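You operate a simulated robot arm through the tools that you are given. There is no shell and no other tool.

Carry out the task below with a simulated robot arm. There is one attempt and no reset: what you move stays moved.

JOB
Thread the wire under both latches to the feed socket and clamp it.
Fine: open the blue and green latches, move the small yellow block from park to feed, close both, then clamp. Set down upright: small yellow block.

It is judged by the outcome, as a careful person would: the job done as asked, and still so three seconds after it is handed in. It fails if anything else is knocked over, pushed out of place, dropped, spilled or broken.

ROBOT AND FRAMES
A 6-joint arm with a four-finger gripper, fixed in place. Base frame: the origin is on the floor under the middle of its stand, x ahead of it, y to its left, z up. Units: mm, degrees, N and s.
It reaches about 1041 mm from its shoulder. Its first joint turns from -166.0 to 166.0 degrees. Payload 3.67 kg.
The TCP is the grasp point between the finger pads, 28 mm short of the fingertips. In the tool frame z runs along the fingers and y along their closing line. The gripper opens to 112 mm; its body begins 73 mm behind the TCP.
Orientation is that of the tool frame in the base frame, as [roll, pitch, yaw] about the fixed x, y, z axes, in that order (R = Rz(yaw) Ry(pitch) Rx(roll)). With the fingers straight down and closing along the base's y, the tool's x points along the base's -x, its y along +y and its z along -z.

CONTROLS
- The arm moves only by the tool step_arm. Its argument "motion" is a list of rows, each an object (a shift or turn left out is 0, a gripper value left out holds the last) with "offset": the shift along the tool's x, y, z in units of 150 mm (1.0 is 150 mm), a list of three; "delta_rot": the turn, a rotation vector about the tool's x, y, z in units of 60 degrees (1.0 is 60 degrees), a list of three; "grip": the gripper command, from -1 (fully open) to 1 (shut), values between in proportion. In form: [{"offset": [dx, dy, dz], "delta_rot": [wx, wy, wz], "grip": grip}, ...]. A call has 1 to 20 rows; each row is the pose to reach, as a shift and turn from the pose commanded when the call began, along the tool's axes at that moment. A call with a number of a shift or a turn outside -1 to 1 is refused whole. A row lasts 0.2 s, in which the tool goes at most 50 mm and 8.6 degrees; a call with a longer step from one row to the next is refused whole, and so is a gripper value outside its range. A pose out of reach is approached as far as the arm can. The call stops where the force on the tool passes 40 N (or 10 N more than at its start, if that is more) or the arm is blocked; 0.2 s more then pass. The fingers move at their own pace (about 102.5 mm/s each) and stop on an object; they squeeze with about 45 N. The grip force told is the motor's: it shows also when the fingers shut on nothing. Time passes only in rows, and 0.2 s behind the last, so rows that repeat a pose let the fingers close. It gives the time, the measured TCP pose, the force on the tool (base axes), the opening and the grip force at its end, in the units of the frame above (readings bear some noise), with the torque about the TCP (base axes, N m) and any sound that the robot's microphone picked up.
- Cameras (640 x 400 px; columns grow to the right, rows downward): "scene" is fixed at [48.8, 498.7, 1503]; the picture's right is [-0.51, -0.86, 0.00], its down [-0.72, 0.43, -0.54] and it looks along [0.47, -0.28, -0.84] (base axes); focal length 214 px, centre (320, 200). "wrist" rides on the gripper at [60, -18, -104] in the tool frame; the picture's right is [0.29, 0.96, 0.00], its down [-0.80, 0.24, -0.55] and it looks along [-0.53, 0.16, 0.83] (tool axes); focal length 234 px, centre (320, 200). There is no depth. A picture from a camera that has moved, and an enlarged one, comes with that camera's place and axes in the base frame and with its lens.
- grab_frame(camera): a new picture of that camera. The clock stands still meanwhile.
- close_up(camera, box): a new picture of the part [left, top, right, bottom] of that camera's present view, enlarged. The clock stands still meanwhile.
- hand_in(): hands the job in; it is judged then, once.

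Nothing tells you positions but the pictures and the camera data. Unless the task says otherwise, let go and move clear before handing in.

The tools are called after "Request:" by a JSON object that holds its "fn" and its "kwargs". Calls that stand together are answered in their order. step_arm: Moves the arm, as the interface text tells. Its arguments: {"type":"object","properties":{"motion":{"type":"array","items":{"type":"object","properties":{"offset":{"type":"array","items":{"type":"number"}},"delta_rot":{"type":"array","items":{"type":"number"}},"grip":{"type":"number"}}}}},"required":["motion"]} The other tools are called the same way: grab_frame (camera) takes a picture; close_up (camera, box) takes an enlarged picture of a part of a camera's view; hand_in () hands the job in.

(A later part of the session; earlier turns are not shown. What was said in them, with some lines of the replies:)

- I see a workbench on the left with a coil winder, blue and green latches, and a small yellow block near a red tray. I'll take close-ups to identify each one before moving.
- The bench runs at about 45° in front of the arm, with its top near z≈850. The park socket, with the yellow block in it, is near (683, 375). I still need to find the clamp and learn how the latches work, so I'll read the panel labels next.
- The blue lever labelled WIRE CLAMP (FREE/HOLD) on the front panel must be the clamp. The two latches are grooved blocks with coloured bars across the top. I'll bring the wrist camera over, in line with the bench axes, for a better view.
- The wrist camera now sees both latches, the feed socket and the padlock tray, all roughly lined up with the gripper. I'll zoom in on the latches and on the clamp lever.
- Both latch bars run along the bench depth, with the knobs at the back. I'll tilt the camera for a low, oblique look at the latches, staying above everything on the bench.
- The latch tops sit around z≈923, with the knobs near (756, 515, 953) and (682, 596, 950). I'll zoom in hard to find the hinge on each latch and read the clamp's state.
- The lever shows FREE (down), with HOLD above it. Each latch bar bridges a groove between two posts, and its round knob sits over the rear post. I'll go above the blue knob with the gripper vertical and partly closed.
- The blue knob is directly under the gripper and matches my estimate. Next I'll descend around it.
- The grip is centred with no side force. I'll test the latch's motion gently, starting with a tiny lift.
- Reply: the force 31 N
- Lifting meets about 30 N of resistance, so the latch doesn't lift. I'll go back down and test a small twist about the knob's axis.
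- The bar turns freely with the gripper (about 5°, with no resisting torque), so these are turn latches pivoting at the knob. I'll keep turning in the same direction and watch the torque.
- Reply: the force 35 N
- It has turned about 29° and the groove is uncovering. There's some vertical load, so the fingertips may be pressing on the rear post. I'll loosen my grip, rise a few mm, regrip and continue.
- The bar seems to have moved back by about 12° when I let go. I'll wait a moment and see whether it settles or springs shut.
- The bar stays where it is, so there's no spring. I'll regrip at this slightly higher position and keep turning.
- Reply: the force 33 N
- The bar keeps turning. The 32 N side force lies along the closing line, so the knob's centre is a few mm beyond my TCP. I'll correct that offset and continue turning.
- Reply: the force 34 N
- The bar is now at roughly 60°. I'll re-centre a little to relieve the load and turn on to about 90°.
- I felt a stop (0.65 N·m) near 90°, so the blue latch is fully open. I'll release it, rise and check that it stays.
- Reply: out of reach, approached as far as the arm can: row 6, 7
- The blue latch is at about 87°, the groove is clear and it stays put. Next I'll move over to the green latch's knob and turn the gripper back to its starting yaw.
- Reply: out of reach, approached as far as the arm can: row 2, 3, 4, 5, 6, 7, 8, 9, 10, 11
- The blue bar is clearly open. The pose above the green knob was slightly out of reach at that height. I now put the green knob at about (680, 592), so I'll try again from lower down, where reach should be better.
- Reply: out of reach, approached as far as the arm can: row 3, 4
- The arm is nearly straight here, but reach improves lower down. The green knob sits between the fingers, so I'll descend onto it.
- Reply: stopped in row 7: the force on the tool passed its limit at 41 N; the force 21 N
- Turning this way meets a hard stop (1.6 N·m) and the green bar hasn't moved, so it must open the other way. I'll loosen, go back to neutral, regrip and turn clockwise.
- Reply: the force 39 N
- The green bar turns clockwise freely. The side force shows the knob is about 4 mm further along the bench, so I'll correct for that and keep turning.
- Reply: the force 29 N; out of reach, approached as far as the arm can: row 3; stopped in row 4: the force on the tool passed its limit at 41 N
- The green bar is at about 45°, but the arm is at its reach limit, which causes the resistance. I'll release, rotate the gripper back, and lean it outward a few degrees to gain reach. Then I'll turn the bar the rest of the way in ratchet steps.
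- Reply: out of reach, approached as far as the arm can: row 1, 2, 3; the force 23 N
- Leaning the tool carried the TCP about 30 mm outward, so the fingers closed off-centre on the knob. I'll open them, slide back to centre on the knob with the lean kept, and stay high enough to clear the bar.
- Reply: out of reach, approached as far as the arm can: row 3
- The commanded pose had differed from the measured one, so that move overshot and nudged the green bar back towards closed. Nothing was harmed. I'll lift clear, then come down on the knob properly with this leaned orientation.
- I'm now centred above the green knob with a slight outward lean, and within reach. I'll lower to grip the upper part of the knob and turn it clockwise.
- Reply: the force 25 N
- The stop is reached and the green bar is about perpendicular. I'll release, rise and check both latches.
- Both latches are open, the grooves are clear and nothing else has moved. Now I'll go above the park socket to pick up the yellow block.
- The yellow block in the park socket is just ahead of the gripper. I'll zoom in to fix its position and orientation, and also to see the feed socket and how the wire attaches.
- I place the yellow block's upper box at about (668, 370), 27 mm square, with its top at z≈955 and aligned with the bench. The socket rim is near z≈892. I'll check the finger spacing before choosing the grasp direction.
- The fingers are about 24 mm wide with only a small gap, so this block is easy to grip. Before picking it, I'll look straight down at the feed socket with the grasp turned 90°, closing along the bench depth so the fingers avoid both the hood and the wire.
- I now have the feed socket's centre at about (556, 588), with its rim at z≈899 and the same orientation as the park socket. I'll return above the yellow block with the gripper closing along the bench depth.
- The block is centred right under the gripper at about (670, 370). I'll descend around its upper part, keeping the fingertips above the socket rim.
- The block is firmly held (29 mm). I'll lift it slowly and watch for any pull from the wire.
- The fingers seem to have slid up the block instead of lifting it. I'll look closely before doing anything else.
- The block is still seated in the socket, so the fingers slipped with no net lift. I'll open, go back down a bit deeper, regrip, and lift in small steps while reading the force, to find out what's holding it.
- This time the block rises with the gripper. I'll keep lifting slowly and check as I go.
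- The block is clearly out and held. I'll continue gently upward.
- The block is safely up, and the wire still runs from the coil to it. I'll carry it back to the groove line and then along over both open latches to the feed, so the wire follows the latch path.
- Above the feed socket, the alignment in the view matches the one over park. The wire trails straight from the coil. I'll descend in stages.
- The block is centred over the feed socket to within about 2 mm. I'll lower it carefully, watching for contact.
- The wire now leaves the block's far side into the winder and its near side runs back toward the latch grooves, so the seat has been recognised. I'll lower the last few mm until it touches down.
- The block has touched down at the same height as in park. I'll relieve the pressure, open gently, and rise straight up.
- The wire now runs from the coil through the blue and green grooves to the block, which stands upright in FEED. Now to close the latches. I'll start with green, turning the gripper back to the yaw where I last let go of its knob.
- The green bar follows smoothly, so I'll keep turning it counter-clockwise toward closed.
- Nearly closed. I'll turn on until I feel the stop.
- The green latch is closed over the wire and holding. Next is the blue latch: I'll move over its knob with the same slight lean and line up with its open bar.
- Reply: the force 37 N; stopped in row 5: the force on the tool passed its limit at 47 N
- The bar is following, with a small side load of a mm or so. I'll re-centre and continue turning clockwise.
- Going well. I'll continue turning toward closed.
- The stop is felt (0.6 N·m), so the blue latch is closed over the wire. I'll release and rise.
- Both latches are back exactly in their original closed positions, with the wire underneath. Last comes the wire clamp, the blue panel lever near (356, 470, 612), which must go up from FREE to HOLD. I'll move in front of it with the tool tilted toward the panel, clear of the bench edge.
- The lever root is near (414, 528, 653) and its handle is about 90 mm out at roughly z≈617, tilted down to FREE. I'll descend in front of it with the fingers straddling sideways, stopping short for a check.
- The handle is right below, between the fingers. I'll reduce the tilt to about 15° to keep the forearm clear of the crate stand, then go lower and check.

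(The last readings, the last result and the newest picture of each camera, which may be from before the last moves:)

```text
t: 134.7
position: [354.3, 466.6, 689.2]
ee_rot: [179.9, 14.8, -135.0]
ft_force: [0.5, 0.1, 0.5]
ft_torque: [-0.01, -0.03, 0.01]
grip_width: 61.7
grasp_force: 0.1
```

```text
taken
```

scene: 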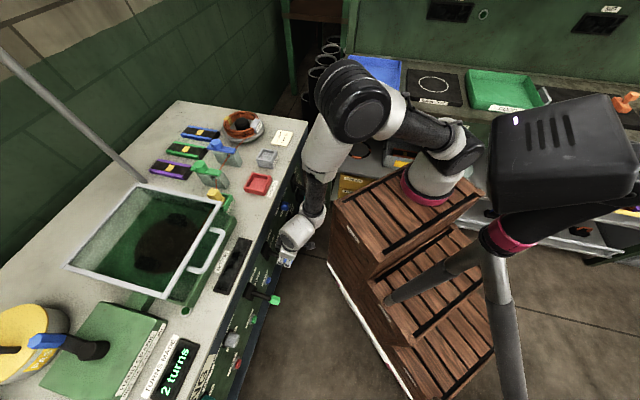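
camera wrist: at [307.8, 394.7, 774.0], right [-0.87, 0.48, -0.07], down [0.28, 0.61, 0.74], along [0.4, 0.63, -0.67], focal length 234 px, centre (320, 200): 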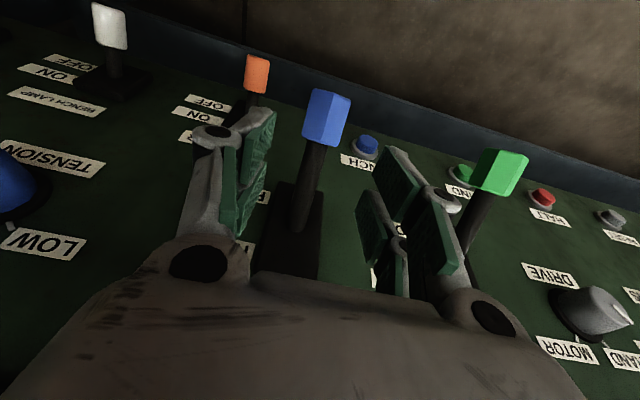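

Clear on all sides, and the blue handle is centred below the gripper at about (356, 469, 615). I'll lower around it.

Request:
{"fn": "step_arm", "kwargs": {"motion": [{"offset": [0.018, 0, 0.08]}, {"offset": [0.036, 0, 0.16]}, {"offset": [0.054, 0, 0.24]}, {"offset": [0.072, 0, 0.32]}, {"offset": [0.09, 0, 0.4]}, {"offset": [0.107, 0, 0.477]}, {"offset": [0.107, 0, 0.477]}]}}

Request:
{"fn": "grab_frame", "kwargs": {"camera": "wrist"}}

Request:
{"fn": "close_up", "kwargs": {"camera": "scene", "box": [255, 200, 335, 280]}}

```text
t: 136.3
position: [356.0, 471.2, 616.6]
ee_rot: [179.9, 14.8, -135.0]
ft_force: [-0.2, -0.5, 0.6]
ft_torque: [-0.01, -0.01, 0.0]
grip_width: 61.8
grasp_force: 0.0
```

```text
taken
camera wrist: at [309.7, 396.7, 701.3], right [-0.87, 0.48, -0.07], down [0.28, 0.61, 0.74], along [0.4, 0.63, -0.67], focal length 234 px, centre (320, 200)
```

wrist: 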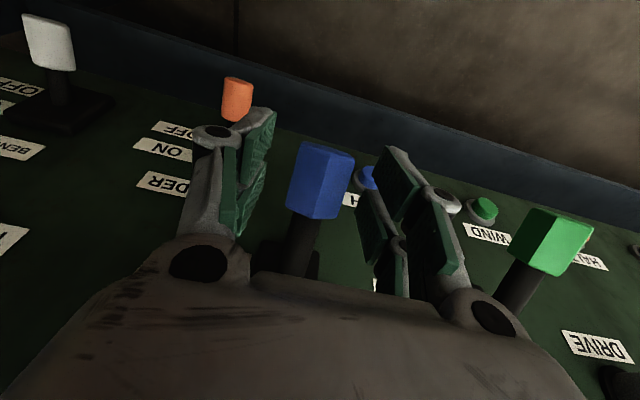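

```text
5.00 times, centred on (295, 240) of scene
camera zoom: at [48.8, 498.7, 1503.0], right [-0.51, -0.86, 0.0], down [-0.72, 0.43, -0.54], along [0.47, -0.28, -0.84], focal length 1072 px, centre (445, 0)
```

zoom: 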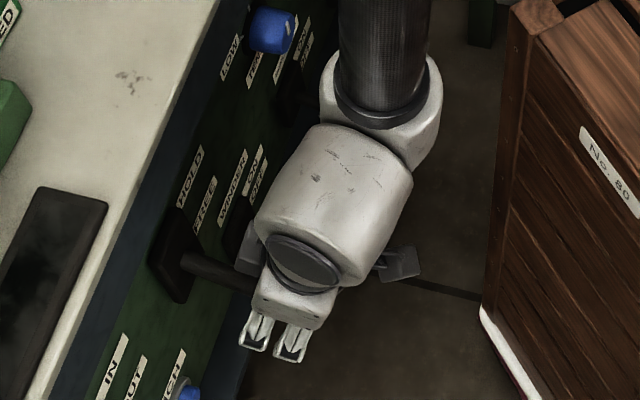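

The handle is exactly at the grasp point, with clear space around it. I'll close on it.

Request:
{"fn": "step_arm", "kwargs": {"motion": [{"grip": 0.2}, {"grip": 0.6}, {"grip": 0.6}, {"grip": 0.6}]}}

Request:
{"fn": "grab_frame", "kwargs": {"camera": "wrist"}}

```text
t: 137.3
position: [355.9, 469.6, 616.5]
ee_rot: [-179.9, 14.7, -135.0]
ft_force: [6.4, -5.6, 2.1]
ft_torque: [-0.03, -0.13, -0.09]
grip_width: 32.8
grasp_force: 44.9
```

```text
taken
camera wrist: at [309.9, 396.3, 701.4], right [-0.87, 0.48, -0.07], down [0.28, 0.61, 0.74], along [0.4, 0.63, -0.67], focal length 234 px, centre (320, 200)
```

wrist: 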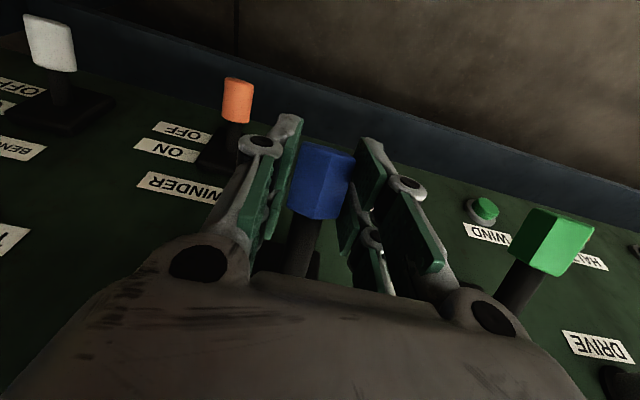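

Request:
{"fn": "step_arm", "kwargs": {"motion": [{"offset": [0.003, 0, -0.034]}, {"offset": [0.005, 0, -0.068]}, {"offset": [0.005, 0, -0.102]}, {"offset": [0.004, 0, -0.136]}, {"offset": [0.004, 0, -0.136]}]}}

Request:
{"fn": "grab_frame", "kwargs": {"camera": "wrist"}}

Request:
{"fn": "close_up", "kwargs": {"camera": "scene", "box": [255, 200, 335, 280]}}

```text
t: 138.5
position: [351.7, 464.9, 634.8]
ee_rot: [-180.0, 14.6, -135.0]
ft_force: [-0.2, -9.0, -19.2]
ft_torque: [-1.08, 0.99, -0.07]
grip_width: 33.1
grasp_force: 45.0
```

```text
taken
camera wrist: at [305.1, 391.4, 720.3], right [-0.87, 0.48, -0.07], down [0.28, 0.62, 0.74], along [0.4, 0.62, -0.67], focal length 234 px, centre (320, 200)
```

wrist: 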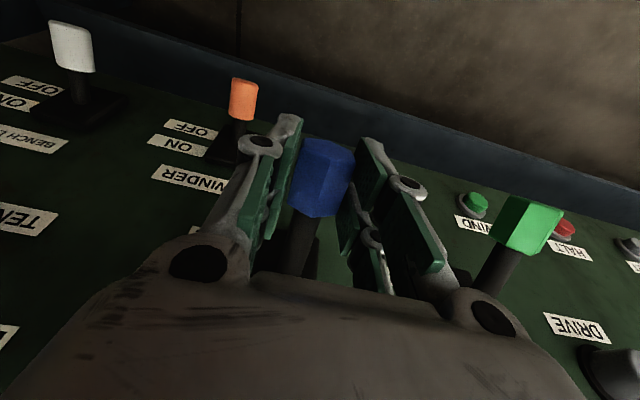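

```text
5.00 times, centred on (295, 240) of scene
camera zoom: at [48.8, 498.7, 1503.0], right [-0.51, -0.86, 0.0], down [-0.72, 0.43, -0.54], along [0.47, -0.28, -0.84], focal length 1072 px, centre (445, 0)
```

zoom: 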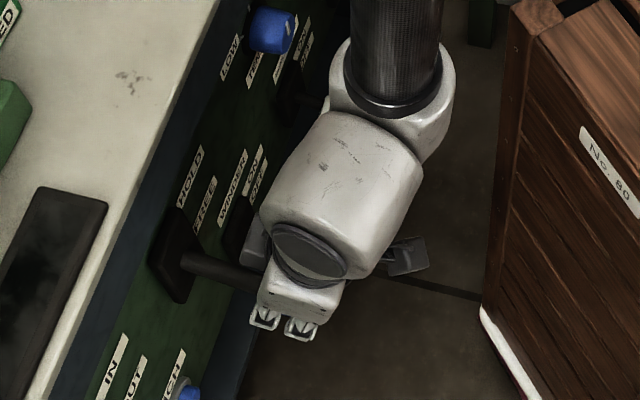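

The lever is rising with the handle (about 19 N of resistance). I'll continue along the arc.

Request:
{"fn": "step_arm", "kwargs": {"motion": [{"offset": [-0.008, 0, -0.034]}, {"offset": [-0.013, 0, -0.068]}, {"offset": [-0.018, 0, -0.103]}, {"offset": [-0.03, 0, -0.136]}, {"offset": [-0.042, 0, -0.17]}, {"offset": [-0.053, 0, -0.2]}, {"offset": [-0.053, 0, -0.2]}]}}

Request:
{"fn": "grab_frame", "kwargs": {"camera": "wrist"}}

Request:
{"fn": "close_up", "kwargs": {"camera": "scene", "box": [255, 200, 335, 280]}}

```text
t: 140.1
position: [352.0, 465.6, 668.0]
ee_rot: [179.9, 14.7, -135.0]
ft_force: [1.1, -17.6, -14.4]
ft_torque: [-1.11, 0.79, -0.22]
grip_width: 33.6
grasp_force: 45.3
```

```text
taken
camera wrist: at [305.8, 392.1, 752.0], right [-0.87, 0.48, -0.07], down [0.28, 0.61, 0.74], along [0.4, 0.63, -0.67], focal length 234 px, centre (320, 200)
```

wrist: 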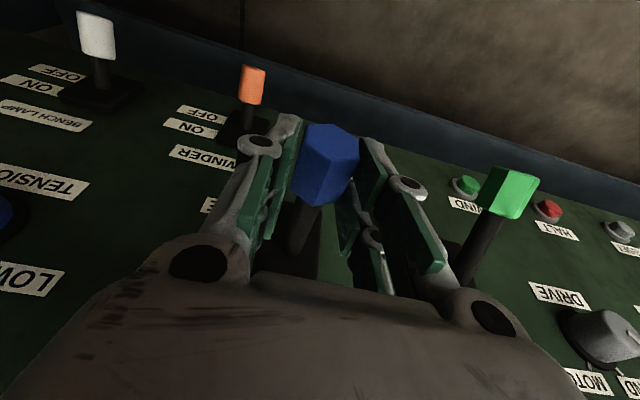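

```text
5.00 times, centred on (295, 240) of scene
camera zoom: at [48.8, 498.7, 1503.0], right [-0.51, -0.86, 0.0], down [-0.72, 0.43, -0.54], along [0.47, -0.28, -0.84], focal length 1072 px, centre (445, 0)
```

zoom: 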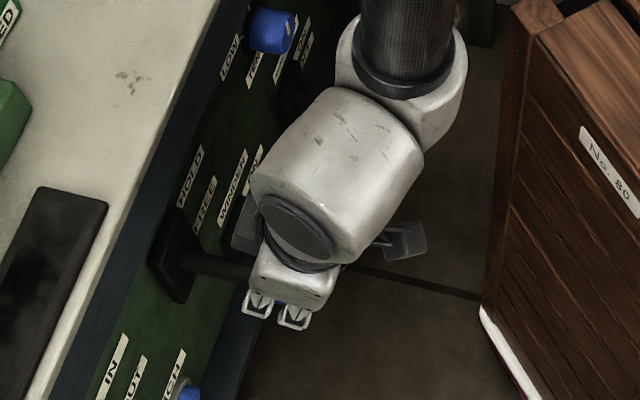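

Request:
{"fn": "step_arm", "kwargs": {"motion": [{"offset": [-0.018, 0, -0.033]}, {"offset": [-0.037, 0, -0.066]}, {"offset": [-0.06, 0, -0.1]}, {"offset": [-0.083, 0, -0.13]}, {"offset": [-0.083, 0, -0.13]}]}}

Request:
{"fn": "grab_frame", "kwargs": {"camera": "wrist"}}

Request:
{"fn": "close_up", "kwargs": {"camera": "scene", "box": [255, 200, 335, 280]}}

```text
t: 141.3
position: [357.9, 470.6, 689.6]
ee_rot: [179.9, 14.8, -135.0]
ft_force: [-3.1, -23.0, -9.9]
ft_torque: [-1.2, 0.88, 0.03]
grip_width: 32.8
grasp_force: 45.5
```

```text
taken
camera wrist: at [310.5, 396.8, 773.8], right [-0.87, 0.48, -0.07], down [0.28, 0.62, 0.74], along [0.4, 0.63, -0.67], focal length 234 px, centre (320, 200)
```

wrist: 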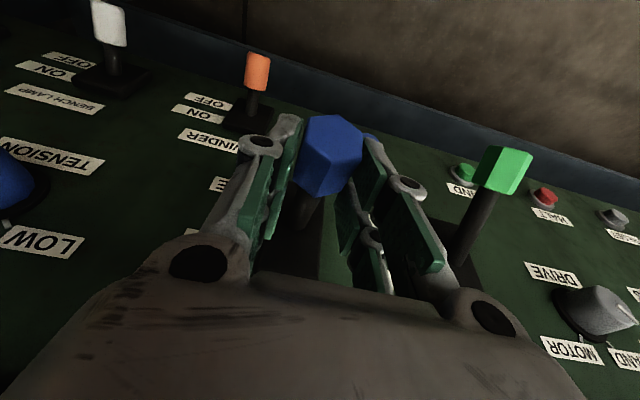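

```text
5.00 times, centred on (295, 240) of scene
camera zoom: at [48.8, 498.7, 1503.0], right [-0.51, -0.86, 0.0], down [-0.72, 0.43, -0.54], along [0.47, -0.28, -0.84], focal length 1072 px, centre (445, 0)
```

zoom: 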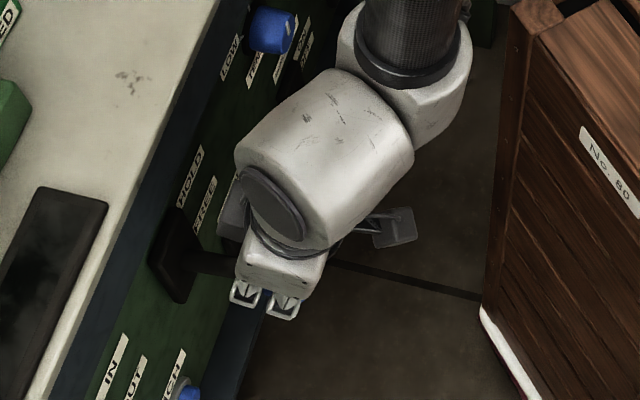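

The lever is above horizontal, around +16 to +20°. I'll keep raising it toward its upper stop.

Request:
{"fn": "step_arm", "kwargs": {"motion": [{"offset": [-0.016, -0.004, -0.037]}, {"offset": [-0.033, -0.007, -0.074]}, {"offset": [-0.033, -0.007, -0.074]}]}}

Request:
{"fn": "grab_frame", "kwargs": {"camera": "wrist"}}

```text
t: 142.1
position: [359.8, 473.6, 701.7]
ee_rot: [179.9, 14.9, -135.2]
ft_force: [4.8, 2.7, -12.5]
ft_torque: [-0.51, 0.54, -0.05]
grip_width: 33.0
grasp_force: 44.9
```

```text
taken
camera wrist: at [313.6, 399.8, 786.6], right [-0.87, 0.48, -0.07], down [0.28, 0.61, 0.74], along [0.4, 0.63, -0.67], focal length 234 px, centre (320, 200)
```

wrist: 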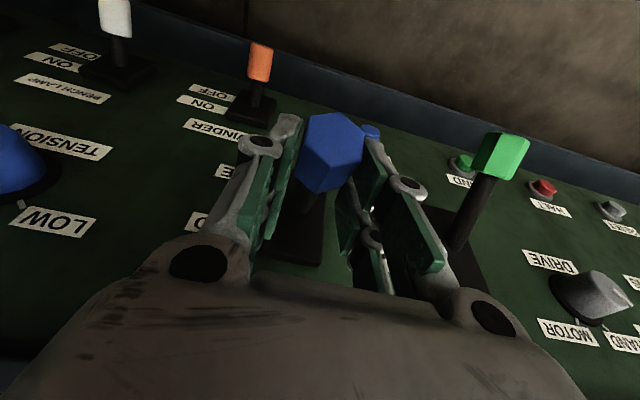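

Request:
{"fn": "step_arm", "kwargs": {"motion": [{"offset": [-0.02, 0, -0.037]}, {"offset": [-0.043, 0, -0.074]}, {"offset": [-0.043, 0, -0.074]}]}}

Request:
{"fn": "grab_frame", "kwargs": {"camera": "wrist"}}

```text
t: 142.9
position: [361.3, 476.2, 714.7]
ee_rot: [179.8, 14.7, -135.0]
ft_force: [0.4, 12.4, -17.8]
ft_torque: [-0.41, 0.71, 0.0]
grip_width: 33.3
grasp_force: 44.6
```

```text
taken
camera wrist: at [315.4, 401.4, 798.5], right [-0.87, 0.48, -0.07], down [0.28, 0.61, 0.74], along [0.4, 0.63, -0.67], focal length 234 px, centre (320, 200)
```

wrist: 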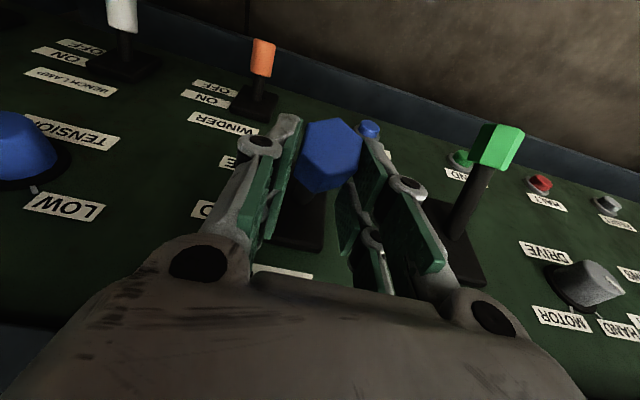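

Request:
{"fn": "step_arm", "kwargs": {"motion": [{"offset": [-0.028, 0, -0.028]}, {"offset": [-0.056, 0, -0.055]}, {"offset": [-0.056, 0, -0.055]}]}}

Request:
{"fn": "grab_frame", "kwargs": {"camera": "wrist"}}

Request:
{"fn": "close_up", "kwargs": {"camera": "scene", "box": [255, 200, 335, 280]}}

```text
t: 143.4
position: [362.5, 475.6, 717.6]
ee_rot: [-179.9, 14.4, -134.9]
ft_force: [1.0, 12.3, -16.8]
ft_torque: [0.45, -0.43, -0.02]
grip_width: 33.2
grasp_force: 45.1
stopped in row 2: the force on the tool passed its limit at 47 N (the readings are from after the stop); the commanded pose is now the measured one
```

```text
taken
camera wrist: at [316.4, 402.4, 802.5], right [-0.88, 0.48, -0.07], down [0.28, 0.62, 0.73], along [0.4, 0.62, -0.67], focal length 234 px, centre (320, 200)
```

wrist: 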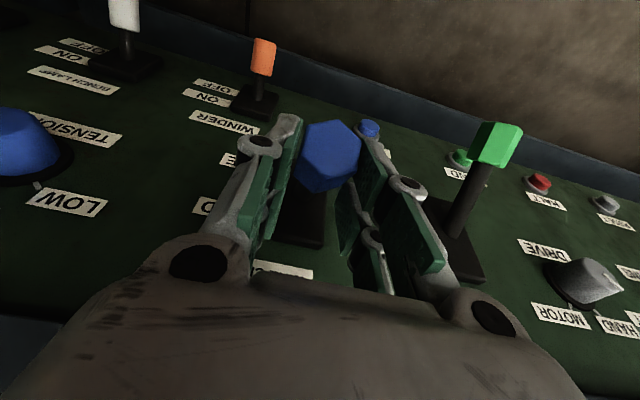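

```text
5.00 times, centred on (295, 240) of scene
camera zoom: at [48.8, 498.7, 1503.0], right [-0.51, -0.86, 0.0], down [-0.72, 0.43, -0.54], along [0.47, -0.28, -0.84], focal length 1072 px, centre (445, 0)
```

zoom: 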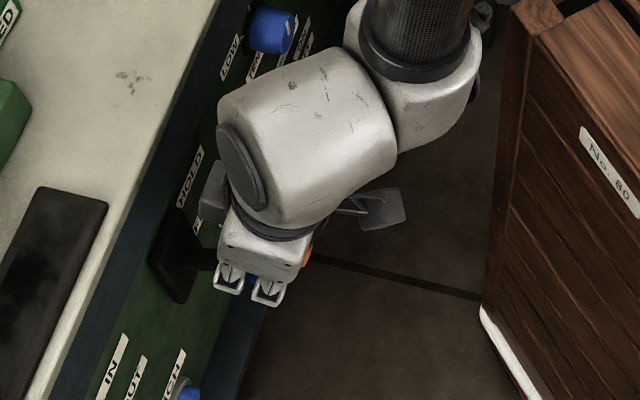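

The force jumped sharply, which means the upper stop: the lever is at HOLD. I'll open the fingers and back away, then verify it stays up.

Request:
{"fn": "step_arm", "kwargs": {"motion": [{"grip": 0.2}, {"grip": -0.1}, {"grip": -0.1}, {"offset": [0, 0, -0.05], "grip": -0.1}, {"offset": [0, 0, -0.2], "grip": -0.1}, {"offset": [0.02, 0, -0.4], "grip": -0.1}, {"offset": [0.05, 0, -0.6], "grip": -0.1}, {"offset": [0.08, 0, -0.8], "grip": -0.1}, {"offset": [0.1, 0, -0.95], "grip": -0.1}, {"offset": [0.1, 0, -0.95], "grip": -0.1}]}}

Request:
{"fn": "grab_frame", "kwargs": {"camera": "wrist"}}

Request:
{"fn": "close_up", "kwargs": {"camera": "scene", "box": [255, 200, 335, 280]}}

```text
t: 145.6
position: [327.2, 438.9, 852.0]
ee_rot: [180.0, 14.4, -134.9]
ft_force: [0.9, -0.3, 0.4]
ft_torque: [0.04, 0.01, 0.03]
grip_width: 61.7
grasp_force: 0.1
```

```text
taken
camera wrist: at [280.7, 365.9, 937.8], right [-0.88, 0.48, -0.07], down [0.28, 0.62, 0.74], along [0.4, 0.62, -0.67], focal length 234 px, centre (320, 200)
```

wrist: 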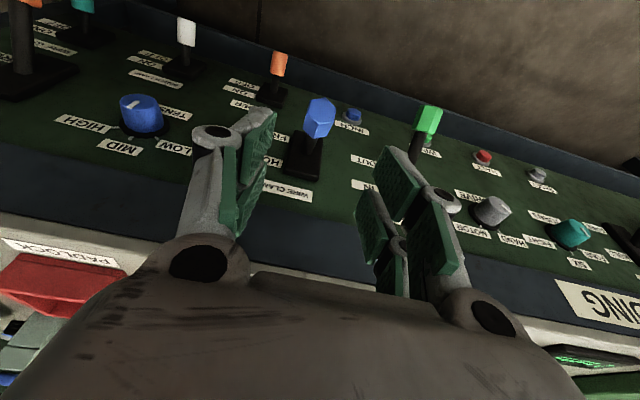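

```text
5.00 times, centred on (295, 240) of scene
camera zoom: at [48.8, 498.7, 1503.0], right [-0.51, -0.86, 0.0], down [-0.72, 0.43, -0.54], along [0.47, -0.28, -0.84], focal length 1072 px, centre (445, 0)
```

zoom: 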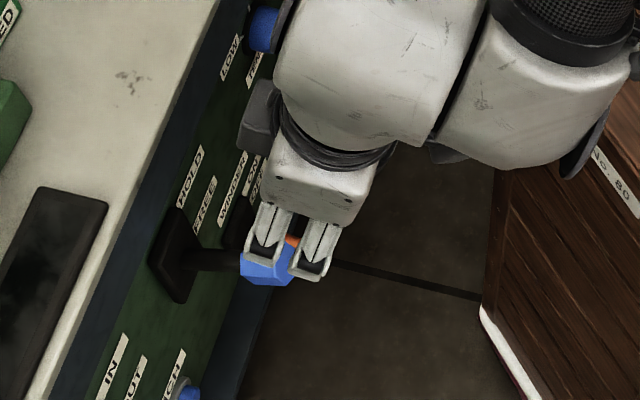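

Request:
{"fn": "step_arm", "kwargs": {"motion": [{"offset": [-0.03, 0, -0.12]}, {"offset": [-0.06, 0, -0.24]}, {"offset": [-0.09, 0, -0.36]}, {"offset": [-0.12, 0, -0.48]}, {"offset": [-0.15, 0, -0.6]}, {"offset": [-0.18, 0, -0.72]}, {"offset": [-0.21, 0, -0.84]}, {"offset": [-0.249, 0, -0.969]}, {"offset": [-0.249, 0, -0.969]}]}}

Request:
{"fn": "close_up", "kwargs": {"camera": "wrist", "box": [220, 0, 440, 140]}}

Request:
{"fn": "close_up", "kwargs": {"camera": "scene", "box": [255, 220, 315, 310]}}

Request:
{"fn": "grab_frame", "kwargs": {"camera": "scene"}}

```text
t: 147.6
position: [327.3, 438.3, 1003.0]
ee_rot: [180.0, 14.5, -135.0]
ft_force: [0.0, -0.3, 0.0]
ft_torque: [-0.01, 0.0, 0.02]
grip_width: 61.6
grasp_force: 0.0
```

```text
2.86 times, centred on (330, 70) of wrist
camera zoom: at [281.0, 365.6, 1087.7], right [-0.88, 0.48, -0.07], down [0.28, 0.62, 0.74], along [0.4, 0.62, -0.67], focal length 669 px, centre (291, 571)
```

zoom: 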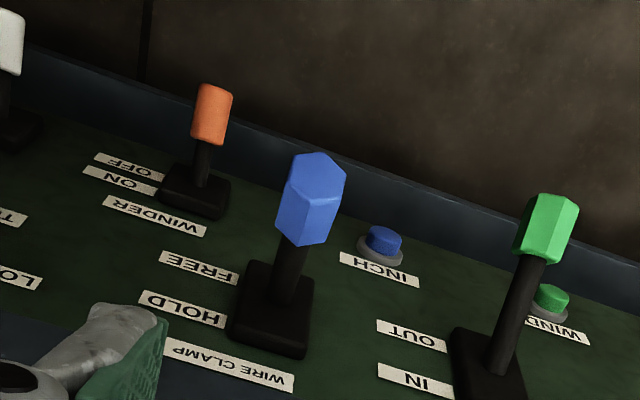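

```text
4.44 times, centred on (285, 265) of scene
camera zoom: at [48.8, 498.7, 1503.0], right [-0.51, -0.86, 0.0], down [-0.72, 0.43, -0.54], along [0.47, -0.28, -0.84], focal length 953 px, centre (476, -89)
```

zoom: 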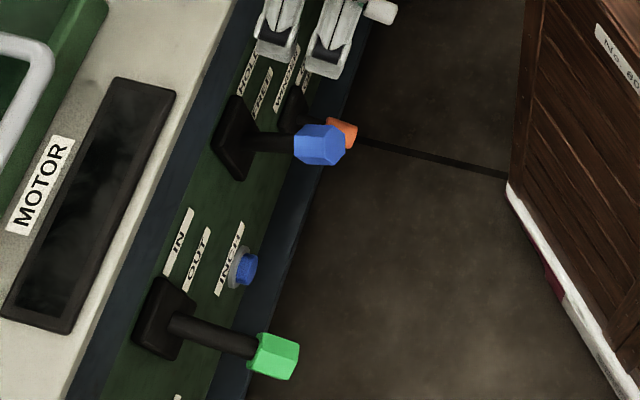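

```text
taken
```

scene: 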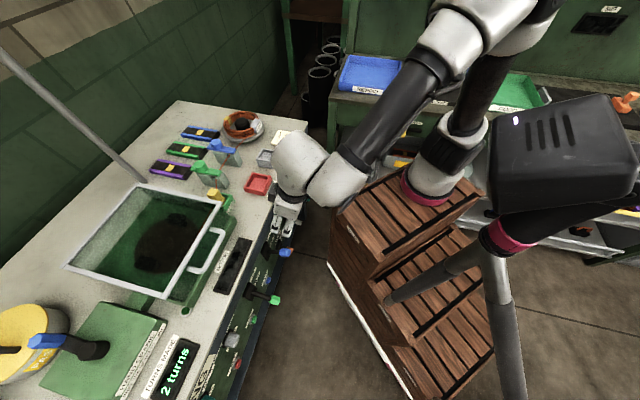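

The clamp lever now points about 30° up (HOLD) and stays there. I'll move clear and then do a full final check of the bench.

Request:
{"fn": "step_arm", "kwargs": {"motion": [{"offset": [0.022, -0.065, -0.122]}, {"offset": [0.044, -0.13, -0.245]}, {"offset": [0.066, -0.195, -0.367]}, {"offset": [0.088, -0.26, -0.49]}, {"offset": [0.11, -0.324, -0.612]}, {"offset": [0.133, -0.389, -0.735]}, {"offset": [0.155, -0.454, -0.857]}, {"offset": [0.177, -0.519, -0.98]}, {"offset": [0.177, -0.519, -0.98]}]}}

Request:
{"fn": "close_up", "kwargs": {"camera": "scene", "box": [140, 90, 320, 220]}}

Request:
{"fn": "close_up", "kwargs": {"camera": "scene", "box": [195, 165, 265, 215]}}

Request:
{"fn": "close_up", "kwargs": {"camera": "scene", "box": [200, 170, 330, 330]}}

Request:
{"fn": "grab_frame", "kwargs": {"camera": "scene"}}

```text
t: 149.6
position: [337.6, 340.5, 1138.5]
ee_rot: [179.9, 14.4, -134.9]
ft_force: [-0.2, -0.2, -0.2]
ft_torque: [0.01, -0.01, -0.01]
grip_width: 61.5
grasp_force: 0.1
```

```text
3.08 times, centred on (230, 155) of scene
camera zoom: at [48.8, 498.7, 1503.0], right [-0.51, -0.86, 0.0], down [-0.72, 0.43, -0.54], along [0.47, -0.28, -0.84], focal length 660 px, centre (597, 338)
```

zoom: 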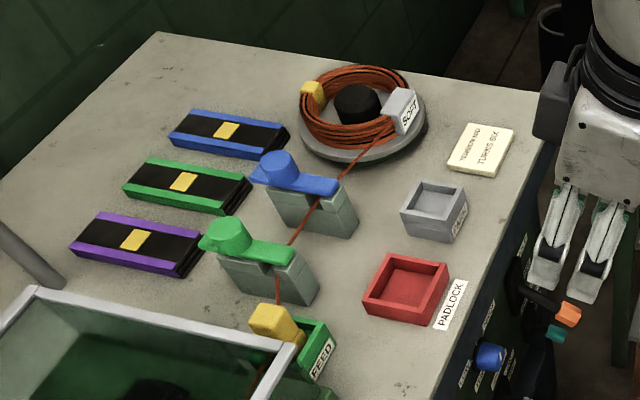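

```text
8.00 times, centred on (230, 190) of scene
camera zoom: at [48.8, 498.7, 1503.0], right [-0.51, -0.86, 0.0], down [-0.72, 0.43, -0.54], along [0.47, -0.28, -0.84], focal length 1716 px, centre (1040, 280)
```

zoom: 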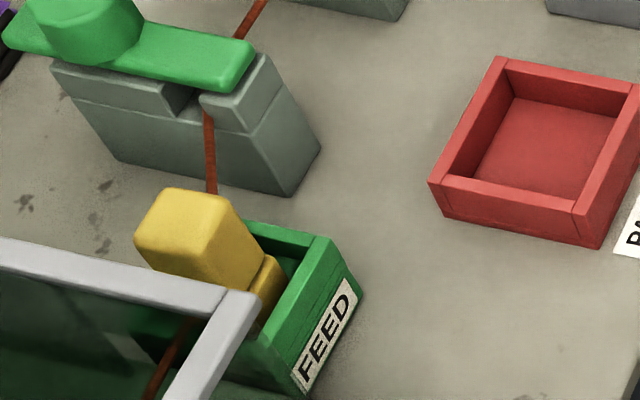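

```text
2.50 times, centred on (265, 250) of scene
camera zoom: at [48.8, 498.7, 1503.0], right [-0.51, -0.86, 0.0], down [-0.72, 0.43, -0.54], along [0.47, -0.28, -0.84], focal length 536 px, centre (458, 75)
```

zoom: 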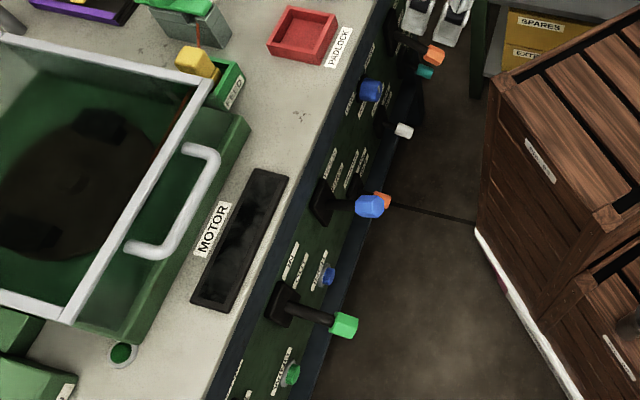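

```text
taken
```

scene: 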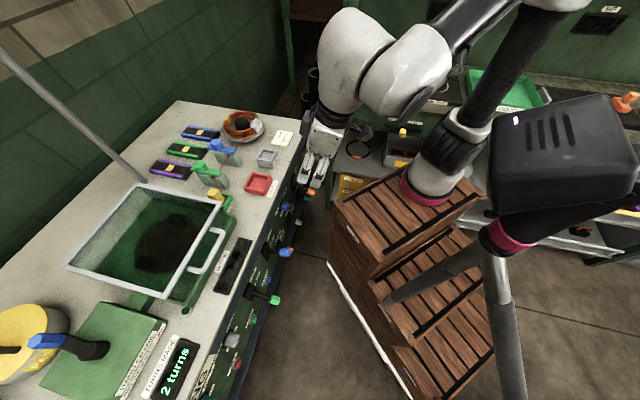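

Everything matches the job: the yellow block stands upright in FEED, the wire runs through both grooves under the closed blue and green latches, and the WIRE CLAMP lever is up at HOLD. Nothing else has moved, and the arm has let go and is clear, so I'm handing it in.

Request:
{"fn": "hand_in", "kwargs": {}}

```text
The job is handed in.
```

The job is handed in, and my final check of the bench showed every step done. I haven't seen the judge's result.

- **Wire and block:** the small yellow block stands upright in the feed socket. The wire runs from the coil through both latch grooves to it.
- **Latches:** blue and green are both closed over the wire, back in the positions they started in.
- **Clamp:** the WIRE CLAMP lever is up at HOLD, about 30° above horizontal. I raised it to its stop, and it stayed there after I let go.
- **Everything else:** I saw nothing else knocked over or moved, and the gripper is empty and clear of the bench.

The first attempt to lift the block slipped, leaving it seated in the park socket, and the second attempt held. The green latch also got nudged back toward closed once while I was opening it, before I turned it the rest of the way.
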